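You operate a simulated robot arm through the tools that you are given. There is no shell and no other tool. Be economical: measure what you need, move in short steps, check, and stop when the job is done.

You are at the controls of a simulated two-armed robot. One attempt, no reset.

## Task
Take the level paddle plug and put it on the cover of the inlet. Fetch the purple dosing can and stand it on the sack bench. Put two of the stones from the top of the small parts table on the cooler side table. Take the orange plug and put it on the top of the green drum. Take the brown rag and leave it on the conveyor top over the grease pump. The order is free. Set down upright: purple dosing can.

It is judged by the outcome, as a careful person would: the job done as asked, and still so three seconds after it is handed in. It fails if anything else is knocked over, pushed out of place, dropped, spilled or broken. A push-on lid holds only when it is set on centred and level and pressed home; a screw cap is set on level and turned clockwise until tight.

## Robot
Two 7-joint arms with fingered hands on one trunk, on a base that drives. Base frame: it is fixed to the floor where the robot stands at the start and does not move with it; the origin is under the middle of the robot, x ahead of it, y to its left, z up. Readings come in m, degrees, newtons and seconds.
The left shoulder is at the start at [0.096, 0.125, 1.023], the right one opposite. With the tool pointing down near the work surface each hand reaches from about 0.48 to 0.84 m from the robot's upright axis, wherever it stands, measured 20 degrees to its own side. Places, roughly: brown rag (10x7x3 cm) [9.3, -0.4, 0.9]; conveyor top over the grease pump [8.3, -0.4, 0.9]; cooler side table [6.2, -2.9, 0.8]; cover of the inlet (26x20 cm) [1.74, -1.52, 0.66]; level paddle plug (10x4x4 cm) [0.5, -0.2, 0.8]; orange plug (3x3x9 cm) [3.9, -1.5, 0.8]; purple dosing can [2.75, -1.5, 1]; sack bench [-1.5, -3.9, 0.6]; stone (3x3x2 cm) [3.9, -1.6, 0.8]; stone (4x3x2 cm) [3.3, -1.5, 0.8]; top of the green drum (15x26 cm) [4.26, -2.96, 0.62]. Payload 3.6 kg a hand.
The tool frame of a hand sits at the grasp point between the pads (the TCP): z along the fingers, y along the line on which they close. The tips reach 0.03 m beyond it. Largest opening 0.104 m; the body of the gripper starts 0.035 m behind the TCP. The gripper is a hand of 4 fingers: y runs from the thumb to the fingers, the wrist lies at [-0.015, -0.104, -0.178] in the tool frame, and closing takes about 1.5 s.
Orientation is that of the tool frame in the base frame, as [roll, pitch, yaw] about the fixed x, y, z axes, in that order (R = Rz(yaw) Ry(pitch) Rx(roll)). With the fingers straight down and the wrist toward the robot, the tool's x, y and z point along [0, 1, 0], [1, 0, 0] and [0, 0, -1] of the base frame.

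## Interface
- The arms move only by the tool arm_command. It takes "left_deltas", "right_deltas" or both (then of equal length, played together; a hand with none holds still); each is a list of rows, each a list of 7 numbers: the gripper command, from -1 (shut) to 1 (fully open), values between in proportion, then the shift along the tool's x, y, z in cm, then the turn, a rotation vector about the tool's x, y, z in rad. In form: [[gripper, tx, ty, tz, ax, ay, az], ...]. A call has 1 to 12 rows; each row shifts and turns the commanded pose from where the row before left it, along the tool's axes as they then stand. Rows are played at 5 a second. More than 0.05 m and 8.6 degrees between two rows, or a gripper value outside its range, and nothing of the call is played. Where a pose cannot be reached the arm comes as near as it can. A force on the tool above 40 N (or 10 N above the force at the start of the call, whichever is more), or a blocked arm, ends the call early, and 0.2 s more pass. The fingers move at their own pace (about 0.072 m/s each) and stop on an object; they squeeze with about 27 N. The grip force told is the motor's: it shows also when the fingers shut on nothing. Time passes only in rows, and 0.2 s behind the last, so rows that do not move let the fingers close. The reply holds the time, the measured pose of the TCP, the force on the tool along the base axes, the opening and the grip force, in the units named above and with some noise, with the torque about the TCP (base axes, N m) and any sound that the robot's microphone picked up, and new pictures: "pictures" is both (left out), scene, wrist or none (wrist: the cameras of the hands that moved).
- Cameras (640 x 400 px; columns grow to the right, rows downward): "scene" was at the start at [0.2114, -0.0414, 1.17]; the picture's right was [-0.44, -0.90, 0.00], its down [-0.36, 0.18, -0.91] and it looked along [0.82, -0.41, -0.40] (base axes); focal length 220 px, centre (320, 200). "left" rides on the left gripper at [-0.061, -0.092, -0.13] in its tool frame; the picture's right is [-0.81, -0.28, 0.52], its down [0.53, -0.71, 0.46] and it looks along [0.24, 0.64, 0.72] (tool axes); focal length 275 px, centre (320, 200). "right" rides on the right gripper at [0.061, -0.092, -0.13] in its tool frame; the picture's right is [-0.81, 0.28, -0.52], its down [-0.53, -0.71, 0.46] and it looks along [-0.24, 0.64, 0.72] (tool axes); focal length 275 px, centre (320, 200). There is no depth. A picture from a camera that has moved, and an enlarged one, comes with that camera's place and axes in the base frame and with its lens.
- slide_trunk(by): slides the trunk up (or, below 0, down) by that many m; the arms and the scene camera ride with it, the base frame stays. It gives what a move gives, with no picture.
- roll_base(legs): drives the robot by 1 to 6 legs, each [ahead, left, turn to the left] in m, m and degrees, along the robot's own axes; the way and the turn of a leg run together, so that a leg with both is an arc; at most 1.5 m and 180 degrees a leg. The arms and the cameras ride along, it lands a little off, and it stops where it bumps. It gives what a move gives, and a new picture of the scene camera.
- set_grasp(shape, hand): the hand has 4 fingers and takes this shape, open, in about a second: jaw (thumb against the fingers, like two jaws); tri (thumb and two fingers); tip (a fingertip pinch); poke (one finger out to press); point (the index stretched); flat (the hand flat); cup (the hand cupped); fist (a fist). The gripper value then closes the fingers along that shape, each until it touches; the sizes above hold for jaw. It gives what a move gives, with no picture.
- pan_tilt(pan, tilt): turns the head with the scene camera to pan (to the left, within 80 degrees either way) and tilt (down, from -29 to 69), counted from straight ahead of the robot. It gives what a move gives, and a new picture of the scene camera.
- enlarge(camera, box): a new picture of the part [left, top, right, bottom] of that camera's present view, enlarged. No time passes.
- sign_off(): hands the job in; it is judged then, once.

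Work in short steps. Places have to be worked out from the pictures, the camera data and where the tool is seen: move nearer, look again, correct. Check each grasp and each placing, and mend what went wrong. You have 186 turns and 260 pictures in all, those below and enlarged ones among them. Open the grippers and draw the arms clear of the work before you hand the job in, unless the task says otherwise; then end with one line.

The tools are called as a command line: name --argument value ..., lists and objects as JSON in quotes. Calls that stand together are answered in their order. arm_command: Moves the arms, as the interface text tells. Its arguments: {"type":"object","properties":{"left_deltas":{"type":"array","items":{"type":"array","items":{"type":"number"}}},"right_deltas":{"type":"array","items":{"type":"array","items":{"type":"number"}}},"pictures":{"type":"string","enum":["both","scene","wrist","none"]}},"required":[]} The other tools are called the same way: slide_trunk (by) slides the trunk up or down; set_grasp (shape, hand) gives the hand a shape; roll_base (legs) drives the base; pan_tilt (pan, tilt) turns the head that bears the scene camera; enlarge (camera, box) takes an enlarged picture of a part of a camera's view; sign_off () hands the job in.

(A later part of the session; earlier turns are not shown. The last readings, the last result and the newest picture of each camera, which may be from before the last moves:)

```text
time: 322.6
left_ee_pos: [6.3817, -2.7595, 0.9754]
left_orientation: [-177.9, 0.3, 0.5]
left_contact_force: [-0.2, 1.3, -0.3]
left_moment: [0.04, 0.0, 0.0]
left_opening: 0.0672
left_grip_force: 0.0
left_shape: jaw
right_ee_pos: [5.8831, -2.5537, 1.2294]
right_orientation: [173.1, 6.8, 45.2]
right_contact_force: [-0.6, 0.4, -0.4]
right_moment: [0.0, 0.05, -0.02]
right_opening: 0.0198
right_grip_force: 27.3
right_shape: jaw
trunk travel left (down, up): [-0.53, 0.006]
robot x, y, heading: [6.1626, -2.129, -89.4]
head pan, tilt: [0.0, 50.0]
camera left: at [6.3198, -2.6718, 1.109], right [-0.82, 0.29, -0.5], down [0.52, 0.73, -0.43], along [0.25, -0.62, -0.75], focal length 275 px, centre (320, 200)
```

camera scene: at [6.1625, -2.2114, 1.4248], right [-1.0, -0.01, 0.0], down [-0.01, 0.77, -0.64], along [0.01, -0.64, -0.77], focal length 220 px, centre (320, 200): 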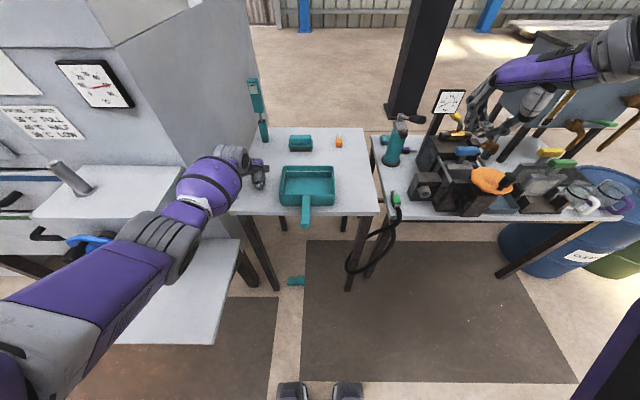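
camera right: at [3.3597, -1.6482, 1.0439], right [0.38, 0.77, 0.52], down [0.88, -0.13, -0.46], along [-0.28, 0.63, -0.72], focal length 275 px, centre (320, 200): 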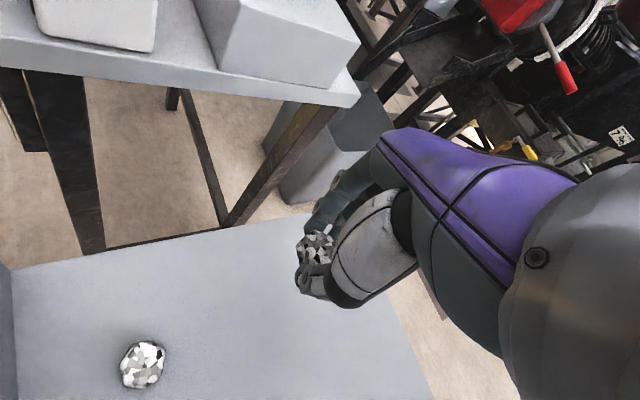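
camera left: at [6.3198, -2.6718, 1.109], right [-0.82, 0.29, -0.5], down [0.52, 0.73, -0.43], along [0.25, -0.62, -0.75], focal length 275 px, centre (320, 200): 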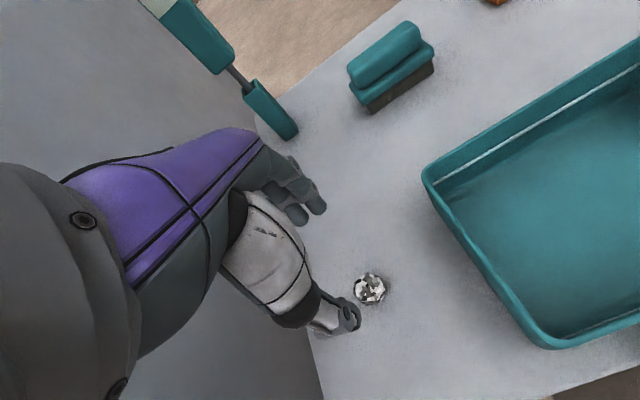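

Stone A rests on the table. I retract the left hand and bring the right hand over the right strip.

arm_command --left_deltas '[[0.5, 0, 0, -4, 0, 0, 0], [0.5, 0, -3.5, -2.5, 0, 0, 0], [0.5, 0, -3.9, -2.5, 0, 0, 0], [0.5, 0, -3.9, -2.5, 0, 0, 0], [0.5, 0, -3.9, -2.5, 0, 0, 0], [0.5, 0, -3.9, -2.5, 0, 0, 0], [0.5, 0, -3.9, -2.5, 0, 0, 0], [0.5, 0, 0, -2, 0, 0, 0]]' --right_deltas '[[-1, 0, 0, 0, 0, 0, 0], [-1, -0.7, 3.8, 2.5, 0, 0, 0], [-1, -0.7, 3.8, 2.5, 0, 0, 0], [-1, -0.7, 3.8, 2.5, 0, 0, 0], [-1, -0.7, 3.8, 2.5, 0, 0, 0], [-1, -0.7, 3.8, 2.5, 0, 0, 0], [-1, -0.7, 3.8, 2.5, 0, 0, 0], [-1, -0.7, 3.8, 2.5, 0, 0, 0]]'

```text
time: 324.4
left_ee_pos: [6.3778, -2.5341, 1.1954]
left_orientation: [-178.1, 0.1, 0.6]
left_contact_force: [-0.2, 0.7, -0.3]
left_moment: [0.06, 0.02, 0.0]
left_opening: 0.0777
left_grip_force: 0.0
left_shape: jaw
right_ee_pos: [6.0139, -2.756, 1.115]
right_orientation: [173.0, 6.8, 45.0]
right_contact_force: [-0.2, 0.7, 0.1]
right_moment: [0.01, -0.04, 0.0]
right_opening: 0.0201
right_grip_force: 27.0
right_shape: jaw
right hand out of reach, approached as far as the arm can: row 7, 8
trunk travel left (down, up): [-0.53, 0.006]
robot x, y, heading: [6.1604, -2.1276, -89.3]
head pan, tilt: [0.0, 50.0]
camera scene: at [6.1616, -2.2139, 1.4246], right [-1.0, -0.01, 0.0], down [-0.01, 0.77, -0.64], along [0.01, -0.64, -0.77], focal length 220 px, centre (320, 200)
camera right: at [5.9894, -2.6277, 1.2266], right [-0.37, -0.67, 0.64], down [-0.88, 0.04, -0.47], along [0.29, -0.74, -0.61], focal length 275 px, centre (320, 200)
camera left: at [6.3167, -2.447, 1.328], right [-0.81, 0.28, -0.51], down [0.52, 0.73, -0.43], along [0.25, -0.62, -0.75], focal length 275 px, centre (320, 200)
```

scene: 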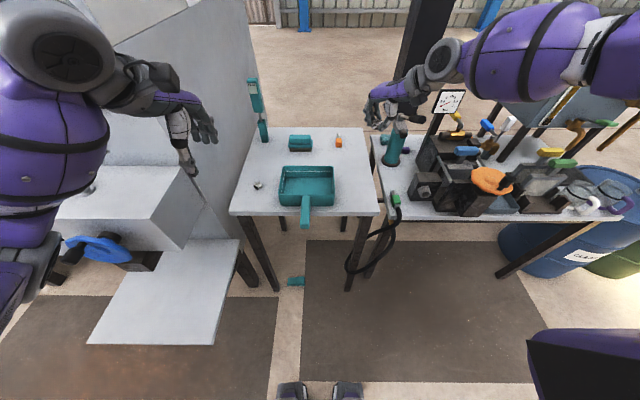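
right: 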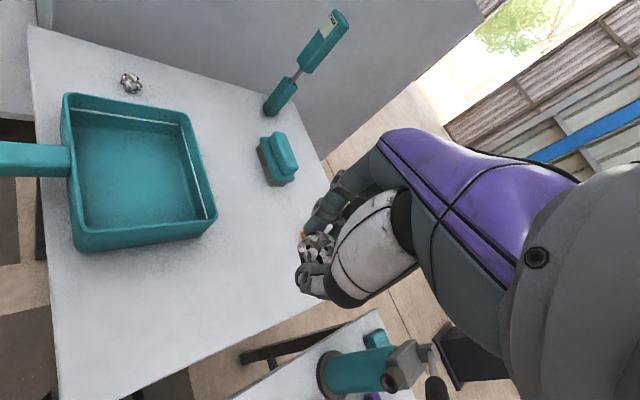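
left: 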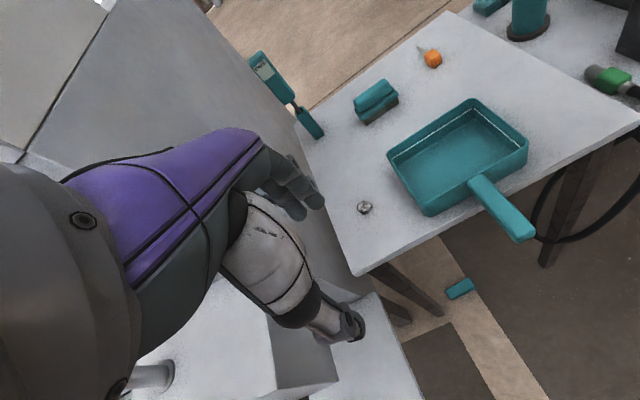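

Both views are clear. I lower the right hand toward the table, 2 cm toward the tray.

arm_command --right_deltas '[[-1, 0.64, -0.1, 4.2, 0, 0, 0], [-1, 0.64, -0.1, 4.2, 0, 0, 0], [-1, 0.64, -0.1, 4.2, 0, 0, 0], [-1, 0.64, -0.1, 4.2, 0, 0, 0], [-1, 0.3, -0.1, 2.0, 0, 0, 0], [-1, 0, 0, 0, 0, 0, 0]]'

```text
time: 325.8
left_ee_pos: [6.3799, -2.5338, 1.1932]
left_orientation: [-178.1, 0.3, 0.5]
left_contact_force: [0.2, 0.3, 0.1]
left_moment: [-0.01, 0.03, -0.03]
left_opening: 0.0781
left_grip_force: 0.1
left_shape: jaw
right_ee_pos: [5.9984, -2.6907, 0.9994]
right_orientation: [173.1, 6.9, 45.1]
right_contact_force: [-0.7, 0.2, -0.8]
right_moment: [-0.01, 0.03, 0.02]
right_opening: 0.0198
right_grip_force: 26.8
right_shape: jaw
right hand out of reach, approached as far as the arm can: row 1, 2, 3, 4, 5
trunk travel left (down, up): [-0.53, 0.006]
robot x, y, heading: [6.1627, -2.1271, -89.5]
head pan, tilt: [0.0, 50.0]
camera scene: at [6.163, -2.214, 1.4245], right [-1.0, -0.01, 0.0], down [-0.01, 0.77, -0.64], along [0.01, -0.64, -0.77], focal length 220 px, centre (320, 200)
camera right: at [5.975, -2.5623, 1.1108], right [-0.37, -0.67, 0.64], down [-0.88, 0.04, -0.47], along [0.29, -0.74, -0.61], focal length 275 px, centre (320, 200)
```

scene: 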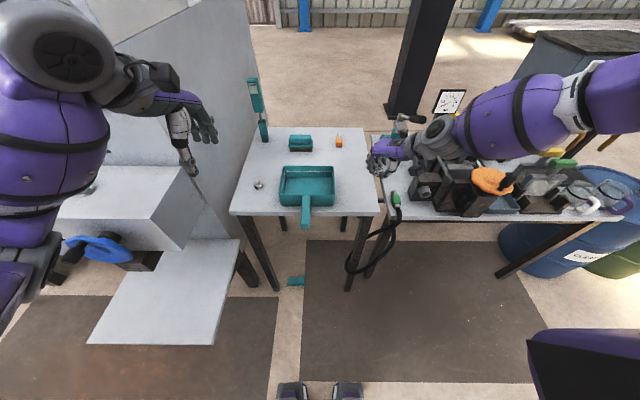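
right: 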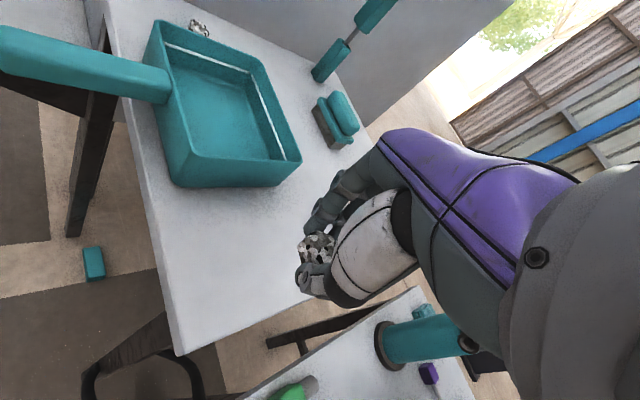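

The right arm can't go lower with the trunk this high. The machine table's tops are only ≈0.92 high there, so I nudge the base forward/left and lower the trunk instead.

roll_base --legs '[[0.06, 0.03, 0]]'

slide_trunk --by -0.09

arm_command --right_deltas '[[-1, 0, 0, 0, 0, 0, 0]]'

```text
time: 326.8
left_ee_pos: [6.4112, -2.5937, 1.1951]
left_orientation: [-178.0, 0.3, 0.4]
left_contact_force: [0.1, -0.7, 0.1]
left_moment: [-0.02, 0.0, 0.0]
left_opening: 0.0777
left_grip_force: 0.0
left_shape: jaw
right_ee_pos: [6.0276, -2.7494, 0.9982]
right_orientation: [173.3, 6.9, 45.1]
right_contact_force: [0.2, -0.2, -0.4]
right_moment: [-0.01, 0.02, -0.02]
right_opening: 0.0198
right_grip_force: 27.1
right_shape: jaw
trunk travel left (down, up): [-0.53, 0.006]
robot x, y, heading: [6.1979, -2.1876, -89.7]
head pan, tilt: [0.0, 50.0]
camera scene: at [6.1935, -2.2734, 1.4245], right [-1.0, -0.01, 0.0], down [-0.01, 0.77, -0.64], along [0.01, -0.64, -0.77], focal length 220 px, centre (320, 200)
```

scene: 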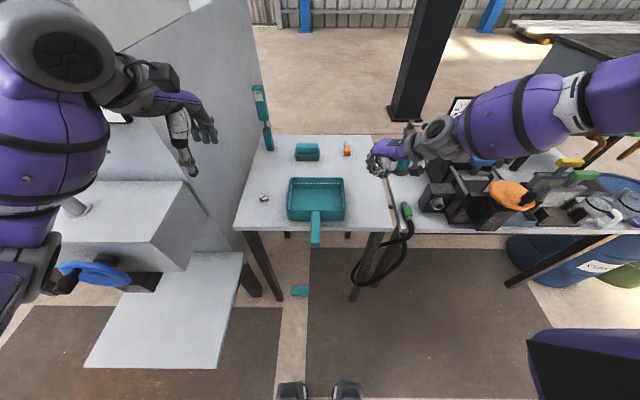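

```text
time: 328.1
left_ee_pos: [6.4092, -2.593, 1.1053]
left_orientation: [-178.2, 0.4, 0.6]
left_contact_force: [-0.2, 0.2, -0.2]
left_moment: [0.01, 0.0, -0.04]
left_opening: 0.078
left_grip_force: 0.1
left_shape: jaw
right_ee_pos: [6.0279, -2.7493, 0.9094]
right_orientation: [173.1, 6.8, 45.1]
right_contact_force: [-0.1, 0.5, -0.2]
right_moment: [-0.03, -0.01, 0.07]
right_opening: 0.0198
right_grip_force: 27.3
right_shape: jaw
trunk travel left (down, up): [-0.44, 0.096]
robot x, y, heading: [6.1923, -2.1856, -89.5]
head pan, tilt: [0.0, 50.0]
```

```text
time: 328.5
left_ee_pos: [6.4095, -2.5945, 1.1036]
left_orientation: [-178.2, 0.4, 0.5]
left_contact_force: [-0.8, 0.7, 0.6]
left_moment: [-0.02, -0.01, 0.0]
left_opening: 0.0778
left_grip_force: 0.1
left_shape: jaw
right_ee_pos: [6.0281, -2.7487, 0.9097]
right_orientation: [173.1, 6.9, 45.1]
right_contact_force: [0.0, 0.0, 0.0]
right_moment: [0.01, 0.04, -0.01]
right_opening: 0.0198
right_grip_force: 27.0
right_shape: jaw
trunk travel left (down, up): [-0.44, 0.096]
robot x, y, heading: [6.193, -2.1851, -89.4]
head pan, tilt: [0.0, 50.0]
camera scene: at [6.1939, -2.3443, 1.3233], right [-1.0, -0.01, 0.0], down [-0.01, 0.77, -0.64], along [0.01, -0.64, -0.77], focal length 220 px, centre (320, 200)
camera right: at [6.005, -2.6212, 1.0211], right [-0.37, -0.67, 0.64], down [-0.88, 0.04, -0.47], along [0.29, -0.74, -0.61], focal length 275 px, centre (320, 200)
```

scene: 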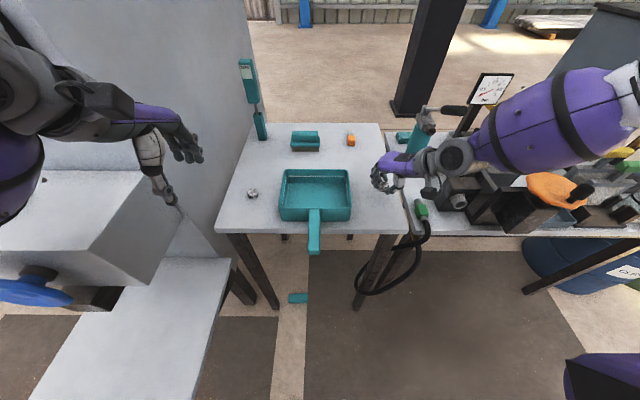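
right: 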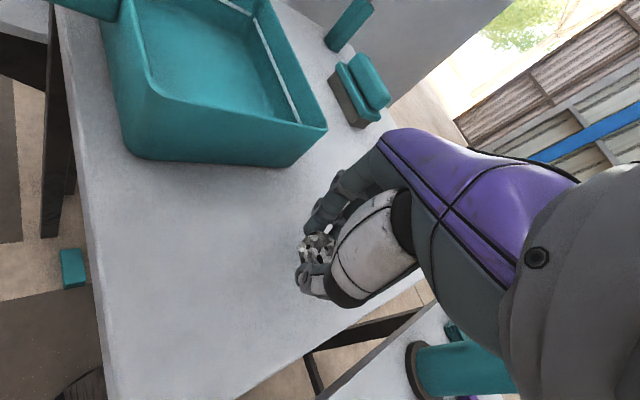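

Just above the table with the stone a good margin from the edge. I lower in small steps to contact.

arm_command --right_deltas '[[-1, 0.15, -0.1, 1.2, 0, 0, 0], [-1, 0.1, -0.1, 0.8, 0, 0, 0], [-1, 0.1, -0.1, 0.5, 0, 0, 0], [-1, 0, 0, 0.4, 0, 0, 0], [-1, 0, 0, 0, 0, 0, 0]]' --pictures "wrist"

```text
time: 329.7
left_ee_pos: [6.4099, -2.592, 1.1051]
left_orientation: [-178.2, 0.3, 0.5]
left_contact_force: [0.4, 0.7, -0.6]
left_moment: [-0.01, -0.01, 0.0]
left_opening: 0.0778
left_grip_force: 0.0
left_shape: jaw
right_ee_pos: [6.0284, -2.75, 0.8823]
right_orientation: [173.0, 7.1, 45.0]
right_contact_force: [-1.6, 3.1, 16.0]
right_moment: [0.25, 0.23, -0.04]
right_opening: 0.0203
right_grip_force: 26.9
right_shape: jaw
trunk travel left (down, up): [-0.44, 0.096]
robot x, y, heading: [6.1968, -2.1887, -89.7]
head pan, tilt: [0.0, 50.0]
camera right: at [6.0055, -2.6211, 0.9932], right [-0.37, -0.67, 0.64], down [-0.88, 0.04, -0.47], along [0.29, -0.74, -0.61], focal length 275 px, centre (320, 200)
```

right: 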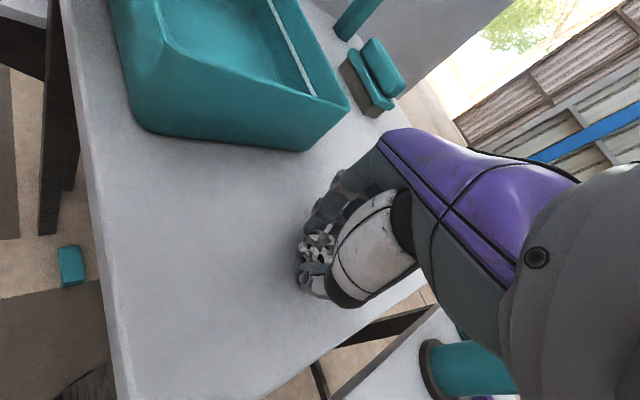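

Contact at 0.882. I release and rise.

arm_command --right_deltas '[[-1, 0, 0, -0.2, 0, 0, 0], [-0.4, 0, 0, 0, 0, 0, 0], [0.1, 0, 0, 0, 0, 0, 0], [0.2, 0, 0, 0, 0, 0, 0], [0.2, 0, 0, 0, 0, 0, 0], [0.2, -0.2, 0.2, -2, 0, 0, 0], [0.2, -0.4, 0.4, -4, 0, 0, 0], [0.2, -0.4, 0.4, -4, 0, 0, 0]]'

```text
time: 331.5
left_ee_pos: [6.4108, -2.5932, 1.1046]
left_orientation: [-178.3, 0.4, 0.5]
left_contact_force: [0.1, 0.6, 0.8]
left_moment: [-0.02, 0.01, -0.01]
left_opening: 0.078
left_grip_force: 0.1
left_shape: jaw
right_ee_pos: [6.0274, -2.7456, 0.9843]
right_orientation: [173.3, 6.9, 45.1]
right_contact_force: [0.1, -0.3, -0.9]
right_moment: [0.0, 0.0, -0.01]
right_opening: 0.0622
right_grip_force: 0.0
right_shape: jaw
trunk travel left (down, up): [-0.44, 0.096]
robot x, y, heading: [6.193, -2.1828, -89.6]
head pan, tilt: [0.0, 50.0]
camera scene: at [6.1936, -2.3437, 1.3234], right [-1.0, -0.01, 0.0], down [-0.01, 0.77, -0.64], along [0.01, -0.64, -0.77], focal length 220 px, centre (320, 200)
camera right: at [6.0039, -2.6176, 1.0949], right [-0.37, -0.67, 0.64], down [-0.88, 0.04, -0.47], along [0.29, -0.74, -0.61], focal length 275 px, centre (320, 200)
```

scene: 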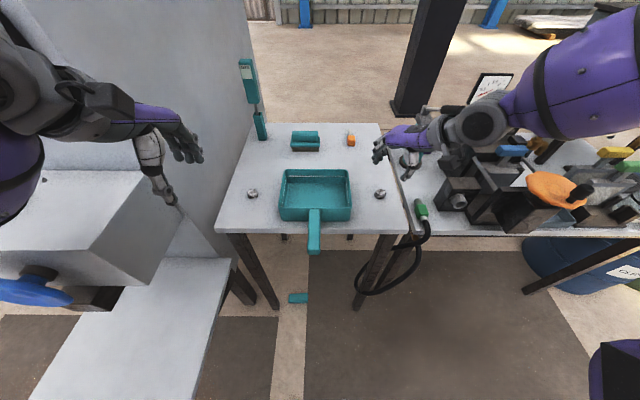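
right: 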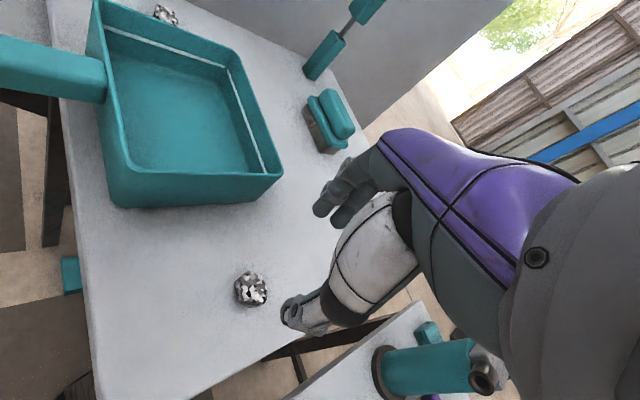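

Both stones are on the side table. I retract the right hand, back away and turn left to look toward the conveyor.

arm_command --right_deltas '[[0.5, 0, 0, -4, 0, 0, 0], [0.5, 2, -3.8, -1.5, 0, 0, 0], [0.5, 2, -3.8, -1.5, 0, 0, 0], [0.5, 2, -3.8, -1.5, 0, 0, 0], [0.5, 2, -3.8, -1.5, 0, 0, 0], [0.5, 2, -3.8, 0, 0, 0, 0]]' --pictures "none"

roll_base --legs '[[-0.35, 0, 0], [0, 0, 90]]'

pan_tilt --pan 10 --tilt 15

```text
time: 332.9
left_ee_pos: [6.4093, -2.5928, 1.1043]
left_orientation: [-178.2, 0.3, 0.5]
left_contact_force: [-0.3, -0.4, 0.1]
left_moment: [-0.01, -0.05, 0.02]
left_opening: 0.0778
left_grip_force: 0.0
left_shape: jaw
right_ee_pos: [5.9538, -2.5412, 1.0487]
right_orientation: [173.1, 6.6, 45.2]
right_contact_force: [-0.8, 0.5, 0.2]
right_moment: [-0.05, -0.03, -0.01]
right_opening: 0.0779
right_grip_force: 0.0
right_shape: jaw
right hand out of reach, approached as far as the arm can: row 6
trunk travel left (down, up): [-0.44, 0.096]
robot x, y, heading: [6.1972, -2.188, -89.5]
head pan, tilt: [0.0, 50.0]
```

```text
time: 338.9
left_ee_pos: [6.5988, -1.6255, 1.1035]
left_orientation: [-178.1, 0.2, 90.0]
left_contact_force: [-0.6, -0.6, -0.5]
left_moment: [0.0, 0.01, 0.01]
left_opening: 0.0777
left_grip_force: 0.1
left_shape: jaw
right_ee_pos: [6.5443, -2.0801, 1.0467]
right_orientation: [173.3, 6.7, 134.8]
right_contact_force: [-0.2, 0.3, -0.1]
right_moment: [0.02, 0.02, -0.02]
right_opening: 0.0779
right_grip_force: 0.0
right_shape: jaw
trunk travel left (down, up): [-0.44, 0.096]
robot x, y, heading: [6.1889, -1.8355, 0.1]
head pan, tilt: [0.0, 50.0]
camera scene: at [6.3474, -1.8385, 1.3233], right [0.0, -1.0, 0.0], down [-0.77, 0.0, -0.64], along [0.64, 0.0, -0.77], focal length 220 px, centre (320, 200)
```

scene: 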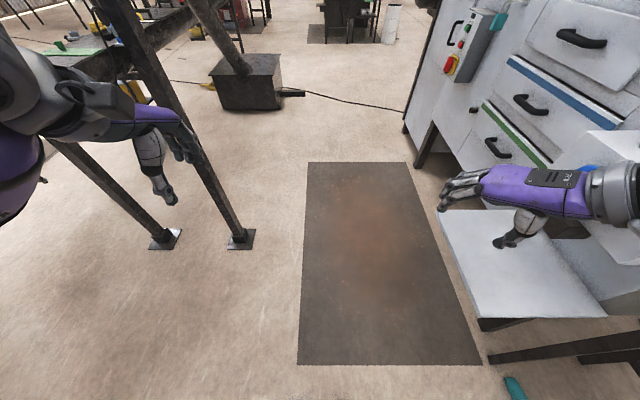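

```text
time: 339.9
left_ee_pos: [6.5996, -1.6253, 1.1033]
left_orientation: [-178.0, 0.3, 90.0]
left_contact_force: [0.1, 1.0, 0.4]
left_moment: [0.03, -0.01, -0.01]
left_opening: 0.0776
left_grip_force: 0.1
left_shape: jaw
right_ee_pos: [6.5459, -2.0813, 1.048]
right_orientation: [173.2, 6.7, 134.8]
right_contact_force: [0.6, 0.0, -0.5]
right_moment: [0.01, 0.0, -0.02]
right_opening: 0.0779
right_grip_force: 0.2
right_shape: jaw
trunk travel left (down, up): [-0.44, 0.096]
robot x, y, heading: [6.1873, -1.8384, 0.2]
head pan, tilt: [10.0, 15.0]
camera scene: at [6.3624, -1.8223, 1.377], right [0.17, -0.98, 0.0], down [-0.26, -0.05, -0.97], along [0.95, 0.17, -0.26], focal length 220 px, centre (320, 200)
```

scene: 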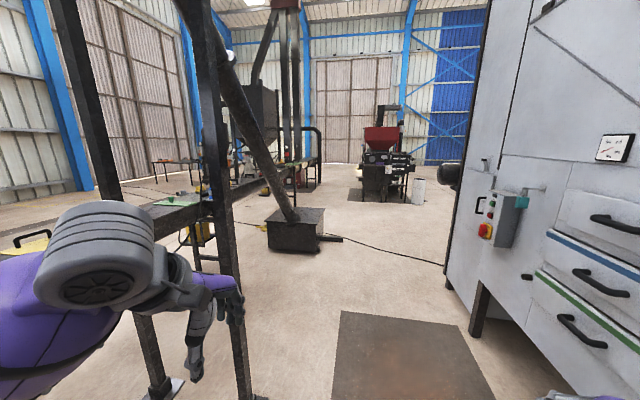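

The rag lies behind the elevator pipe at the conveyor. I drive closer along the aisle to see the area.

roll_base --legs '[[1.3, 0, 0]]'

pan_tilt --pan 40 --tilt 20

```text
time: 346.5
left_ee_pos: [7.9012, -1.6305, 1.1037]
left_orientation: [-178.0, 0.3, 89.9]
left_contact_force: [0.4, 0.6, -0.1]
left_moment: [0.0, 0.0, 0.01]
left_opening: 0.0778
left_grip_force: 0.1
left_shape: jaw
right_ee_pos: [7.8429, -2.0845, 1.0478]
right_orientation: [173.3, 6.7, 134.6]
right_contact_force: [-0.4, 1.0, -0.7]
right_moment: [0.02, 0.02, 0.02]
right_opening: 0.0779
right_grip_force: 0.1
right_shape: jaw
trunk travel left (down, up): [-0.44, 0.096]
robot x, y, heading: [7.4911, -1.8434, -0.4]
head pan, tilt: [10.0, 15.0]
camera scene: at [7.6619, -1.8253, 1.377], right [0.17, -0.99, 0.0], down [-0.26, -0.04, -0.97], along [0.95, 0.16, -0.26], focal length 220 px, centre (320, 200)
```

scene: 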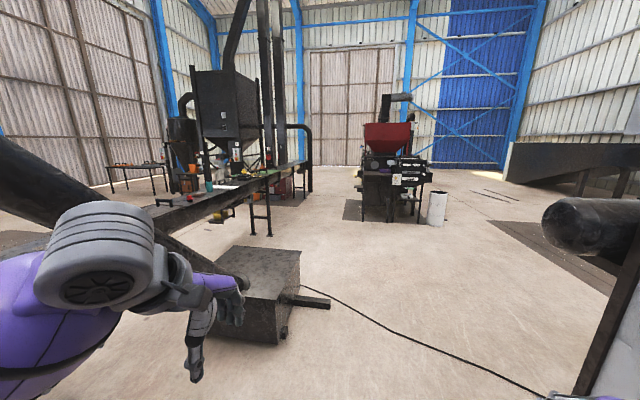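

```text
time: 347.4
left_ee_pos: [7.9004, -1.6303, 1.1037]
left_orientation: [-178.1, 0.4, 89.8]
left_contact_force: [-0.3, -0.7, -0.5]
left_moment: [-0.01, 0.0, 0.0]
left_opening: 0.0776
left_grip_force: 0.0
left_shape: jaw
right_ee_pos: [7.8435, -2.085, 1.0481]
right_orientation: [173.3, 6.7, 134.5]
right_contact_force: [0.3, 0.0, 0.5]
right_moment: [-0.02, -0.01, 0.01]
right_opening: 0.0779
right_grip_force: 0.1
right_shape: jaw
trunk travel left (down, up): [-0.44, 0.096]
robot x, y, heading: [7.4929, -1.8394, -0.3]
head pan, tilt: [40.0, 20.0]
camera scene: at [7.6413, -1.7817, 1.3689], right [0.64, -0.77, 0.0], down [-0.26, -0.22, -0.94], along [0.72, 0.6, -0.34], focal length 220 px, centre (320, 200)
```

scene: 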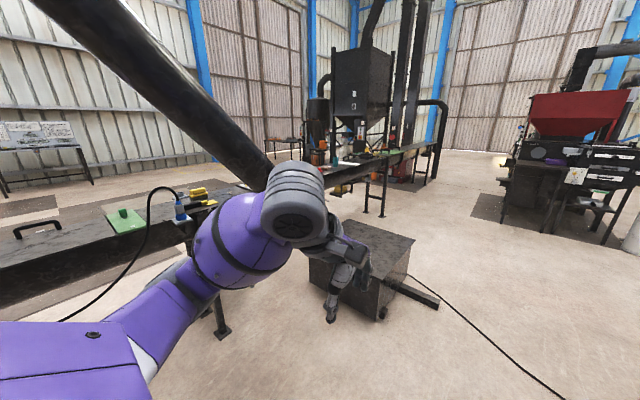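

A floor box blocks the south side below the rag, so I will come round its east side. I turn to face the conveyor, then strafe right past the box at y≈-2.0 with the arms above it.

roll_base --legs '[[0, 0, 90], [-0.15, 0, 0], [0, -1.3, 0]]'

pan_tilt --pan 0 --tilt 25

```text
time: 363.8
left_ee_pos: [8.5837, -1.6104, 1.1046]
left_orientation: [-178.1, 0.3, 178.5]
left_contact_force: [1.0, -0.5, 0.5]
left_moment: [0.02, 0.0, -0.03]
left_opening: 0.0778
left_grip_force: 0.1
left_shape: jaw
right_ee_pos: [9.0378, -1.6754, 1.0484]
right_orientation: [173.2, 6.7, -136.6]
right_contact_force: [-0.4, -0.5, -0.3]
right_moment: [0.0, -0.03, 0.03]
right_opening: 0.0777
right_grip_force: 0.0
right_shape: jaw
trunk travel left (down, up): [-0.44, 0.096]
robot x, y, heading: [8.7847, -2.0223, 88.5]
head pan, tilt: [40.0, 20.0]
camera scene: at [8.7277, -1.8711, 1.3689], right [0.78, 0.62, 0.0], down [0.21, -0.27, -0.94], along [-0.59, 0.74, -0.34], focal length 220 px, centre (320, 200)
```

scene: 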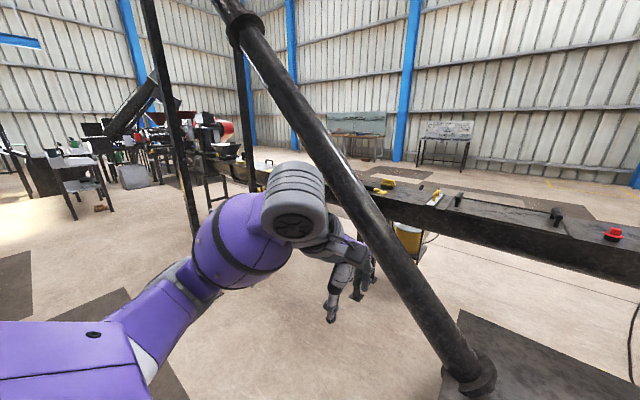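

```text
time: 364.8
left_ee_pos: [8.5826, -1.6096, 1.1049]
left_orientation: [-178.1, 0.3, 178.5]
left_contact_force: [0.3, -0.5, -0.1]
left_moment: [0.01, 0.01, -0.02]
left_opening: 0.0778
left_grip_force: 0.0
left_shape: jaw
right_ee_pos: [9.0373, -1.6768, 1.0474]
right_orientation: [173.2, 6.8, -136.8]
right_contact_force: [-0.4, -0.8, -0.6]
right_moment: [-0.02, -0.01, -0.02]
right_opening: 0.0777
right_grip_force: 0.0
right_shape: jaw
trunk travel left (down, up): [-0.44, 0.096]
robot x, y, heading: [8.7825, -2.0236, 88.6]
head pan, tilt: [0.0, 25.0]
camera scene: at [8.7879, -1.8518, 1.3608], right [1.0, -0.03, 0.0], down [-0.01, -0.42, -0.91], along [0.02, 0.91, -0.42], focal length 220 px, centre (320, 200)
```

scene: 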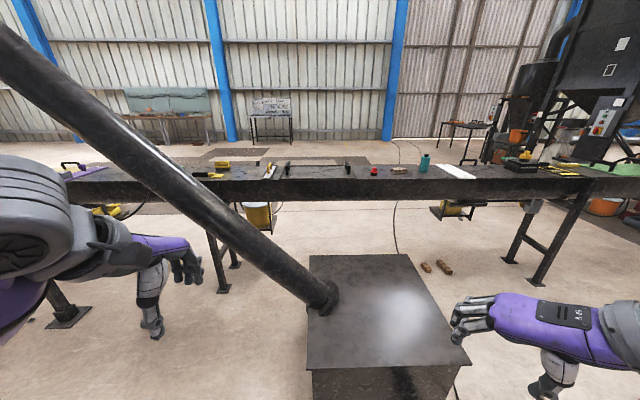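

The south side at the target is blocked by the chute pipe and box; the north side of the conveyor looks open. I go back west to x≈4.75 to pass around the conveyor's west end.

roll_base --legs '[[0, 1.4, 1.4], [0, 1.4, 0], [0, 1.25, 0]]'

```text
time: 400.1
left_ee_pos: [4.529, -1.6219, 1.1036]
left_orientation: [-178.1, 0.3, -179.5]
left_contact_force: [-0.2, 0.5, -0.3]
left_moment: [0.01, -0.04, 0.03]
left_opening: 0.0781
left_grip_force: 0.1
left_shape: jaw
right_ee_pos: [4.9851, -1.6732, 1.0479]
right_orientation: [173.3, 6.8, -134.8]
right_contact_force: [-0.6, -0.2, 0.2]
right_moment: [-0.02, 0.0, -0.01]
right_opening: 0.0778
right_grip_force: 0.1
right_shape: jaw
trunk travel left (down, up): [-0.44, 0.096]
robot x, y, heading: [4.7435, -2.0287, 90.6]
head pan, tilt: [0.0, 25.0]
camera scene: at [4.7422, -1.8565, 1.3608], right [1.0, 0.01, 0.0], down [0.0, -0.42, -0.91], along [-0.01, 0.91, -0.42], focal length 220 px, centre (320, 200)
```

scene: 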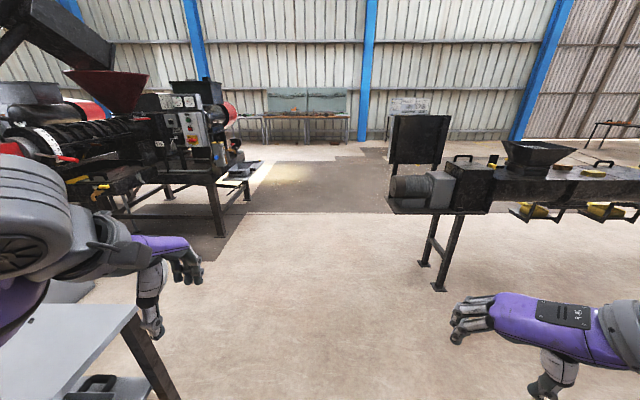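

The gap between roaster and conveyor end is open. I raise the trunk a bit and pass through to the north side.

slide_trunk --by 0.09

roll_base --legs '[[0.75, 0, 0], [0, 0.25, -0.6], [1.4, 0, 0], [0.65, 0, 0], [0, 0, -90]]'

pan_tilt --pan -20 --tilt 20

```text
time: 401.3
left_ee_pos: [4.5282, -1.6217, 1.1936]
left_orientation: [-178.1, 0.2, -179.5]
left_contact_force: [-0.2, -0.4, 0.0]
left_moment: [-0.02, 0.01, 0.03]
left_opening: 0.0778
left_grip_force: 0.0
left_shape: jaw
right_ee_pos: [4.9851, -1.6728, 1.1367]
right_orientation: [173.2, 6.7, -134.9]
right_contact_force: [-0.5, 0.8, 0.4]
right_moment: [0.02, 0.01, -0.01]
right_opening: 0.0779
right_grip_force: 0.1
right_shape: jaw
trunk travel left (down, up): [-0.53, 0.006]
robot x, y, heading: [4.7427, -2.0303, 90.3]
head pan, tilt: [0.0, 25.0]
```

```text
time: 421.4
left_ee_pos: [4.8819, 0.9749, 1.1932]
left_orientation: [-178.2, 0.2, 90.5]
left_contact_force: [0.1, 0.2, -0.3]
left_moment: [0.02, 0.0, -0.01]
left_opening: 0.0778
left_grip_force: 0.0
left_shape: jaw
right_ee_pos: [4.8312, 0.5177, 1.1383]
right_orientation: [173.3, 6.8, 135.3]
right_contact_force: [-0.1, -0.6, 0.0]
right_moment: [0.0, -0.02, -0.01]
right_opening: 0.0777
right_grip_force: 0.0
right_shape: jaw
trunk travel left (down, up): [-0.53, 0.006]
robot x, y, heading: [4.4763, 0.7566, 0.7]
head pan, tilt: [0.0, 25.0]
camera scene: at [4.5754, 0.7583, 1.462], right [0.01, -1.0, 0.0], down [-0.42, 0.0, -0.91], along [0.91, 0.01, -0.42], focal length 220 px, centre (320, 200)
```

scene: 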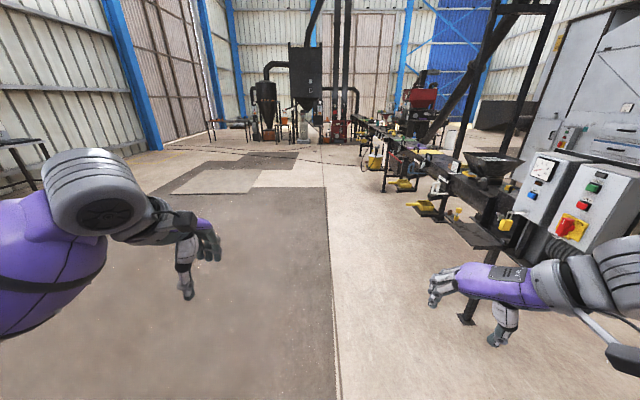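

```text
time: 422.2
left_ee_pos: [4.8828, 0.9742, 1.1943]
left_orientation: [-178.2, 0.4, 90.6]
left_contact_force: [-1.2, 0.2, -0.6]
left_moment: [0.0, -0.02, 0.0]
left_opening: 0.0776
left_grip_force: 0.1
left_shape: jaw
right_ee_pos: [4.832, 0.5184, 1.1377]
right_orientation: [173.2, 6.8, 135.3]
right_contact_force: [0.5, 0.8, 0.4]
right_moment: [-0.01, 0.02, -0.01]
right_opening: 0.078
right_grip_force: 0.1
right_shape: jaw
trunk travel left (down, up): [-0.53, 0.006]
robot x, y, heading: [4.4786, 0.7564, 0.5]
head pan, tilt: [-20.0, 20.0]
camera scene: at [4.5711, 0.7265, 1.4701], right [-0.33, -0.94, 0.0], down [-0.32, 0.11, -0.94], along [0.89, -0.31, -0.34], focal length 220 px, centre (320, 200)
```

scene: 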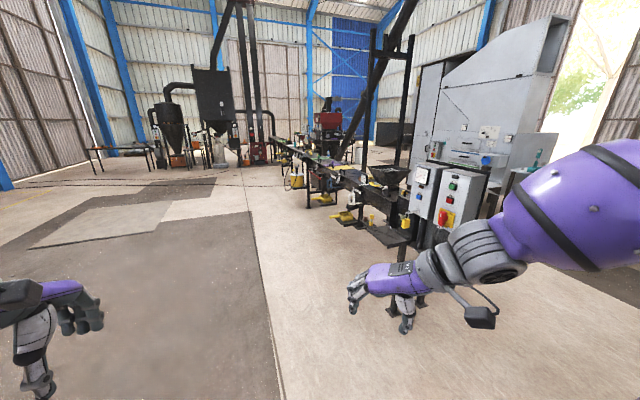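

The north aisle is open. I drive east to x≈9.2.

roll_base --legs '[[1.3, 0, -0.5], [1.3, 0, 0], [1.3, 0, 0], [0.85, 0, 0], [0, 0, -90]]'

pan_tilt --pan 0 --tilt 40

```text
time: 448.9
left_ee_pos: [9.4263, 0.3922, 1.1951]
left_orientation: [-178.2, 0.3, 0.1]
left_contact_force: [-0.2, -0.5, -1.3]
left_moment: [-0.04, -0.04, 0.02]
left_opening: 0.0778
left_grip_force: 0.0
left_shape: jaw
right_ee_pos: [8.9693, 0.4465, 1.1374]
right_orientation: [173.2, 6.8, 44.7]
right_contact_force: [0.4, 0.7, 0.4]
right_moment: [0.02, 0.03, 0.02]
right_opening: 0.078
right_grip_force: 0.2
right_shape: jaw
trunk travel left (down, up): [-0.53, 0.006]
robot x, y, heading: [9.2153, 0.7989, -90.0]
head pan, tilt: [-20.0, 20.0]
camera scene: at [9.179, 0.7031, 1.4701], right [-0.94, 0.34, 0.0], down [0.12, 0.32, -0.94], along [-0.32, -0.88, -0.34], focal length 220 px, centre (320, 200)
```

scene: 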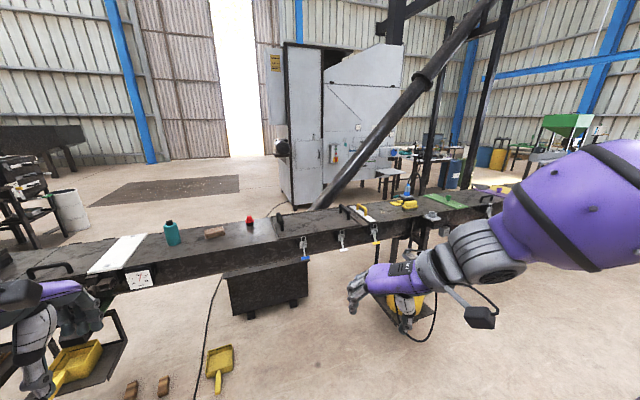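

```text
time: 449.7
left_ee_pos: [9.4259, 0.3917, 1.1945]
left_orientation: [-178.2, 0.3, 0.1]
left_contact_force: [1.2, -0.3, -0.4]
left_moment: [0.0, -0.02, -0.02]
left_opening: 0.0778
left_grip_force: 0.0
left_shape: jaw
right_ee_pos: [8.9698, 0.4457, 1.1376]
right_orientation: [173.2, 6.8, 44.8]
right_contact_force: [0.6, -0.1, 0.2]
right_moment: [0.0, 0.03, 0.02]
right_opening: 0.0782
right_grip_force: 0.1
right_shape: jaw
trunk travel left (down, up): [-0.53, 0.006]
robot x, y, heading: [9.21, 0.799, -89.9]
head pan, tilt: [0.0, 40.0]
camera scene: at [9.2108, 0.7057, 1.4388], right [-1.0, 0.0, 0.0], down [0.0, 0.64, -0.77], along [0.0, -0.77, -0.64], focal length 220 px, centre (320, 200)
```

scene: 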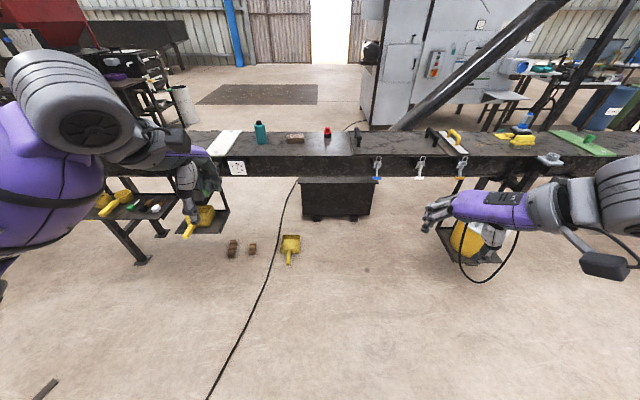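

The brown rag lies at about [9.36, -0.46, 0.92]. I drive up to about [9.1, 0.25] to take it with the left hand.

roll_base --legs '[[0, -0.1, 0], [0.52, 0, 0]]'

enlarge --camera "scene" --box '[180, 80, 500, 280]'

```text
time: 453.9
left_ee_pos: [9.3268, -0.1266, 1.1942]
left_orientation: [-178.1, 0.3, 0.1]
left_contact_force: [0.0, 0.4, -0.3]
left_moment: [0.03, -0.01, 0.01]
left_opening: 0.0776
left_grip_force: 0.0
left_shape: jaw
right_ee_pos: [8.8709, -0.0721, 1.1384]
right_orientation: [173.2, 6.7, 45.0]
right_contact_force: [0.0, 0.4, 0.1]
right_moment: [0.01, 0.02, -0.02]
right_opening: 0.0778
right_grip_force: 0.1
right_shape: jaw
trunk travel left (down, up): [-0.53, 0.006]
robot x, y, heading: [9.1115, 0.2813, -89.9]
head pan, tilt: [0.0, 40.0]
camera scene: at [9.112, 0.1871, 1.4387], right [-1.0, 0.0, 0.0], down [0.0, 0.64, -0.77], along [0.0, -0.77, -0.64], focal length 220 px, centre (320, 200)
```

scene: 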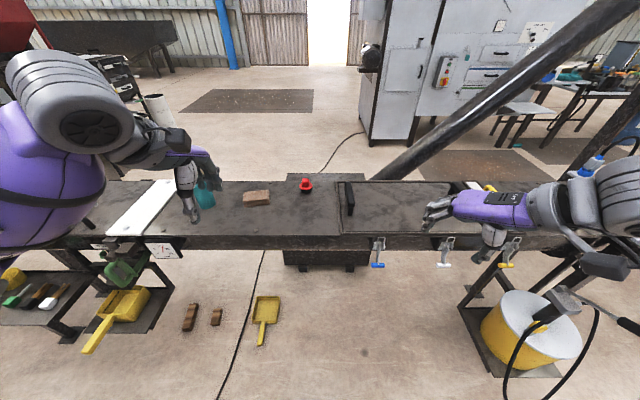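

```text
2.00 times, centred on (340, 180) of scene
camera zoom: at [9.112, 0.1871, 1.4387], right [-1.0, 0.0, 0.0], down [0.0, 0.64, -0.77], along [0.0, -0.77, -0.64], focal length 440 px, centre (280, 240)
```

zoom: 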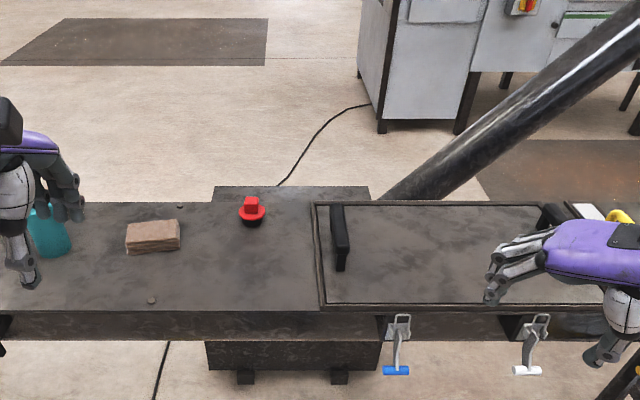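

The rag is at [9.337, -0.415], top ≈0.945. I bring the left hand over it.

arm_command --left_deltas '[[1, 0.12, 3.6, 2.1, 0, 0, 0], [1, 0.12, 3.6, 2.1, 0, 0, 0], [1, 0.12, 3.6, 2.1, 0, 0, 0], [1, 0.12, 3.6, 2.1, 0, 0, 0], [1, 0.12, 3.6, 2.1, 0, 0, 0], [1, 0.12, 3.6, 2.1, 0, 0, 0], [1, 0.12, 3.6, 2.1, 0, 0, 0], [1, 0.12, 3.6, 2.1, 0, 0, 0], [1, 0, 0, 0, 0, 0, 0]]' --pictures "wrist"

```text
time: 455.9
left_ee_pos: [9.3378, -0.4092, 1.0171]
left_orientation: [-178.2, 0.3, 0.0]
left_contact_force: [-0.4, -0.5, -0.4]
left_moment: [-0.03, 0.01, -0.01]
left_opening: 0.1038
left_grip_force: 0.0
left_shape: jaw
right_ee_pos: [8.8718, -0.0711, 1.1378]
right_orientation: [173.1, 6.8, 44.9]
right_contact_force: [-1.2, 1.0, -0.7]
right_moment: [0.0, -0.01, -0.03]
right_opening: 0.0773
right_grip_force: 0.1
right_shape: jaw
trunk travel left (down, up): [-0.53, 0.006]
robot x, y, heading: [9.1063, 0.2807, -89.9]
head pan, tilt: [0.0, 40.0]
camera left: at [9.2758, -0.3213, 1.1514], right [-0.81, 0.29, -0.51], down [0.53, 0.73, -0.44], along [0.24, -0.62, -0.74], focal length 275 px, centre (320, 200)
```

left: 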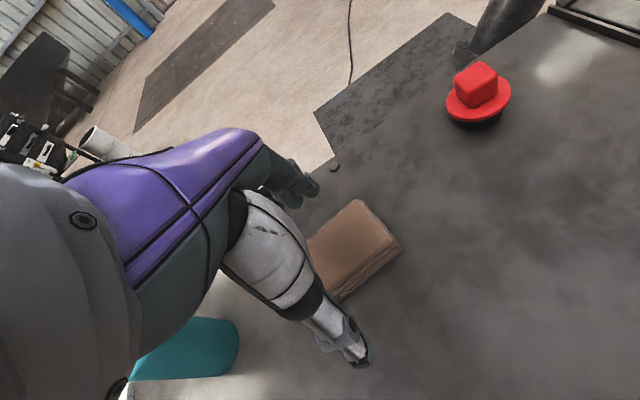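

The rag's centre is about 2 cm farther. I shift and descend to contact, then close.

arm_command --left_deltas '[[1, 0, 2.0, 2, 0, 0, 0], [1, 0, 0, 2, 0, 0, 0], [1, 0, 0, 1.2, 0, 0, 0], [1, 0, 0, 0.7, 0, 0, 0], [1, 0, 0, 0.5, 0, 0, 0], [1, 0, 0, 0, 0, 0, 0]]' --pictures "wrist"

```text
time: 457.3
left_ee_pos: [9.3297, -0.4003, 0.9621]
left_orientation: [-179.1, 0.2, 0.2]
left_contact_force: [1.9, 3.8, 30.8]
left_moment: [-1.87, -0.31, 0.19]
left_opening: 0.1021
left_grip_force: 0.0
left_shape: jaw
left hand out of reach, approached as far as the arm can: row 1, 2, 4
right_ee_pos: [8.8702, -0.0695, 1.14]
right_orientation: [173.0, 7.0, 44.8]
right_contact_force: [0.4, -0.7, 0.0]
right_moment: [-0.02, 0.04, 0.0]
right_opening: 0.0777
right_grip_force: 0.0
right_shape: jaw
trunk travel left (down, up): [-0.53, 0.006]
robot x, y, heading: [9.1155, 0.2781, -89.7]
head pan, tilt: [0.0, 40.0]
camera left: at [9.2688, -0.3118, 1.0932], right [-0.81, 0.28, -0.51], down [0.53, 0.72, -0.45], along [0.24, -0.63, -0.73], focal length 275 px, centre (320, 200)
```

left: 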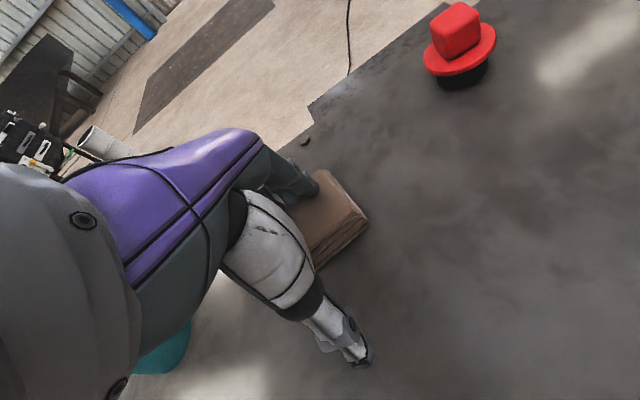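

The reach was short, so the fingers press on top of the rag. I rise 5 cm, roll 7 cm closer, and look again.

arm_command --left_deltas '[[1, 0, 0, -2, 0, 0, 0], [1, 0, 0, -3.5, 0, 0, 0]]' --pictures "none"

roll_base --legs '[[0.08, 0, 0]]'

arm_command --left_deltas '[[1, 0, -2, 0, 0, 0, 0], [1, 0, 0, 0, 0, 0, 0]]' --pictures "wrist"

```text
time: 457.9
left_ee_pos: [9.3303, -0.4012, 1.0044]
left_orientation: [-177.9, 0.2, 0.1]
left_contact_force: [0.1, 0.0, 0.0]
left_moment: [0.0, 0.0, -0.02]
left_opening: 0.1038
left_grip_force: 0.0
left_shape: jaw
right_ee_pos: [8.8707, -0.0712, 1.1384]
right_orientation: [173.1, 6.8, 44.9]
right_contact_force: [0.2, -0.4, -0.3]
right_moment: [0.0, -0.01, -0.01]
right_opening: 0.0775
right_grip_force: 0.1
right_shape: jaw
trunk travel left (down, up): [-0.53, 0.006]
robot x, y, heading: [9.1125, 0.2817, -89.9]
head pan, tilt: [0.0, 40.0]
```

```text
time: 459.0
left_ee_pos: [9.3316, -0.4831, 1.0068]
left_orientation: [-178.2, 0.4, 0.1]
left_contact_force: [0.0, -0.3, -0.4]
left_moment: [-0.01, -0.01, -0.02]
left_opening: 0.104
left_grip_force: 0.1
left_shape: jaw
right_ee_pos: [8.871, -0.1514, 1.137]
right_orientation: [173.1, 6.7, 44.8]
right_contact_force: [0.8, -1.3, -0.1]
right_moment: [0.02, -0.01, -0.01]
right_opening: 0.0779
right_grip_force: 0.1
right_shape: jaw
trunk travel left (down, up): [-0.53, 0.006]
robot x, y, heading: [9.1138, 0.2032, -89.9]
head pan, tilt: [0.0, 40.0]
camera scene: at [9.1121, 0.1081, 1.4387], right [-1.0, 0.0, 0.0], down [0.0, 0.64, -0.77], along [0.0, -0.77, -0.64], focal length 220 px, centre (320, 200)
```

scene: 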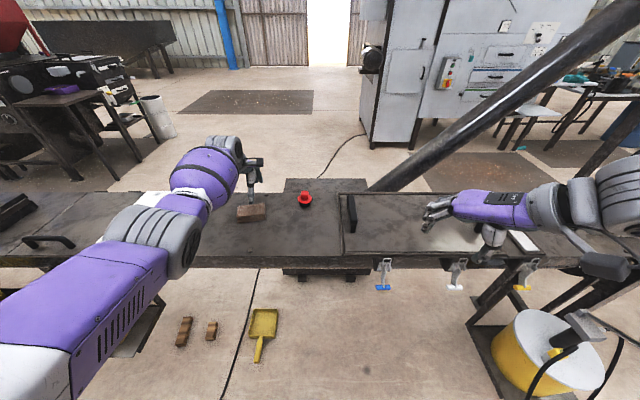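

```text
time: 459.6
left_ee_pos: [9.3322, -0.4617, 1.0072]
left_orientation: [-178.1, 0.3, 0.2]
left_contact_force: [0.0, 0.8, 0.0]
left_moment: [0.02, -0.02, -0.03]
left_opening: 0.1039
left_grip_force: 0.0
left_shape: jaw
right_ee_pos: [8.8711, -0.1524, 1.138]
right_orientation: [173.2, 6.6, 44.9]
right_contact_force: [0.0, -0.7, 0.2]
right_moment: [0.01, 0.0, 0.04]
right_opening: 0.0777
right_grip_force: 0.0
right_shape: jaw
trunk travel left (down, up): [-0.53, 0.006]
robot x, y, heading: [9.1145, 0.2059, -90.1]
head pan, tilt: [0.0, 40.0]
camera left: at [9.2714, -0.3757, 1.1405], right [-0.81, 0.29, -0.5], down [0.53, 0.73, -0.43], along [0.24, -0.62, -0.75], focal length 275 px, centre (320, 200)
```

left: 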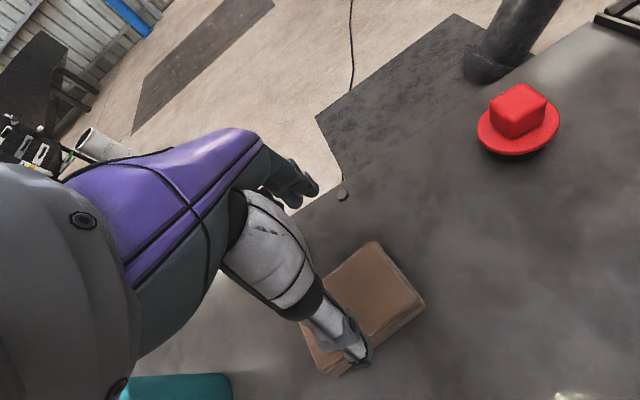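

Rag centre [9.339, -0.434], turned about 17°. I turn the hand to match, shift back 2.7 cm, and descend.

arm_command --left_deltas '[[1, 0.6, -2.7, 0, 0, 0, -0.14], [1, 0, 0, 0, 0, 0, -0.14], [1, 0, 0, 2, 0, 0, 0], [1, 0, 0, 1.5, 0, 0, 0], [1, 0, 0, 1.0, 0, 0, 0], [1, 0, 0, 0.5, 0, 0, 0], [1, 0, 0, 0, 0, 0, 0]]' --pictures "wrist"

```text
time: 461.2
left_ee_pos: [9.3386, -0.4326, 0.9567]
left_orientation: [-178.1, -0.3, 16.1]
left_contact_force: [-0.2, -0.2, -0.4]
left_moment: [-0.02, 0.03, 0.01]
left_opening: 0.1039
left_grip_force: 0.0
left_shape: jaw
right_ee_pos: [8.8718, -0.1517, 1.1368]
right_orientation: [173.0, 6.8, 44.9]
right_contact_force: [-0.3, -0.7, -0.1]
right_moment: [0.04, -0.01, -0.02]
right_opening: 0.078
right_grip_force: 0.0
right_shape: jaw
trunk travel left (down, up): [-0.53, 0.006]
robot x, y, heading: [9.1156, 0.2072, -90.1]
head pan, tilt: [0.0, 40.0]
camera left: at [9.2543, -0.3668, 1.091], right [-0.86, 0.05, -0.51], down [0.31, 0.85, -0.43], along [0.41, -0.53, -0.74], focal length 275 px, centre (320, 200)
```

left: 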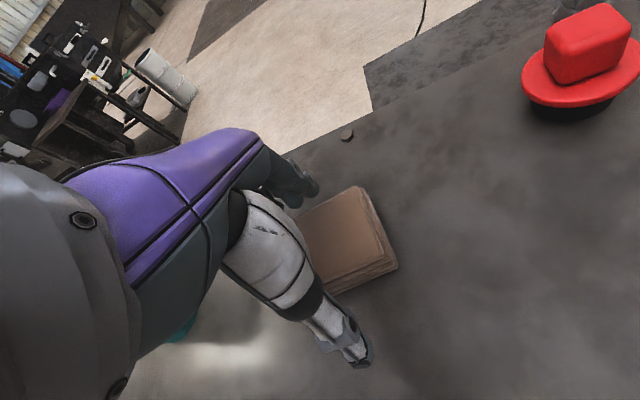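

The rag sits squarely between thumb and fingers. A bit lower, then close and lift.

arm_command --left_deltas '[[1, 0, 0, 0.5, 0, 0, 0], [0.3, 0, 0, 0, 0, 0, 0], [-0.5, 0, 0, 0, 0, 0, 0], [-1, 0, 0, 0, 0, 0, 0], [-1, 0, 0, 0, 0, 0, 0], [-1, 0, 0, 0, 0, 0, 0], [-1, 0, 0, 0, 0, 0, 0], [-1, 0, 0, -2, 0, 0, 0], [-1, 0, 0, -4, 0, 0, 0], [-1, 0, 0, -4, 0, 0, 0]]' --pictures "wrist"

```text
time: 463.4
left_ee_pos: [9.3389, -0.4357, 1.0526]
left_orientation: [-178.1, -0.2, 16.2]
left_contact_force: [-0.1, 0.3, -1.8]
left_moment: [0.0, 0.0, -0.04]
left_opening: 0.0589
left_grip_force: 26.8
left_shape: jaw
right_ee_pos: [8.8709, -0.1523, 1.1376]
right_orientation: [173.1, 6.7, 44.9]
right_contact_force: [0.0, -0.4, -0.5]
right_moment: [0.01, 0.03, -0.01]
right_opening: 0.0777
right_grip_force: 0.1
right_shape: jaw
trunk travel left (down, up): [-0.53, 0.006]
robot x, y, heading: [9.1173, 0.206, -90.0]
head pan, tilt: [0.0, 40.0]
camera left: at [9.2553, -0.3693, 1.1862], right [-0.86, 0.05, -0.51], down [0.31, 0.85, -0.43], along [0.41, -0.53, -0.74], focal length 275 px, centre (320, 200)
```

left: 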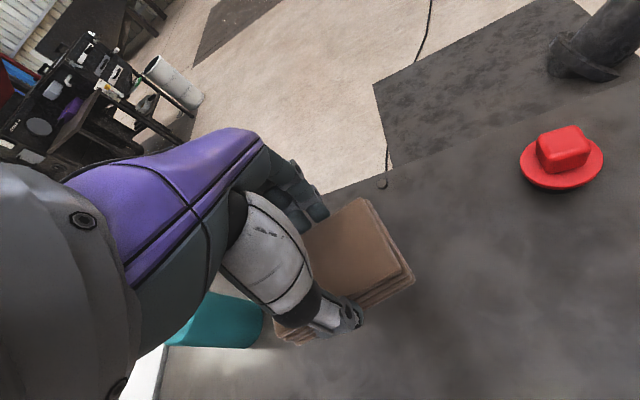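

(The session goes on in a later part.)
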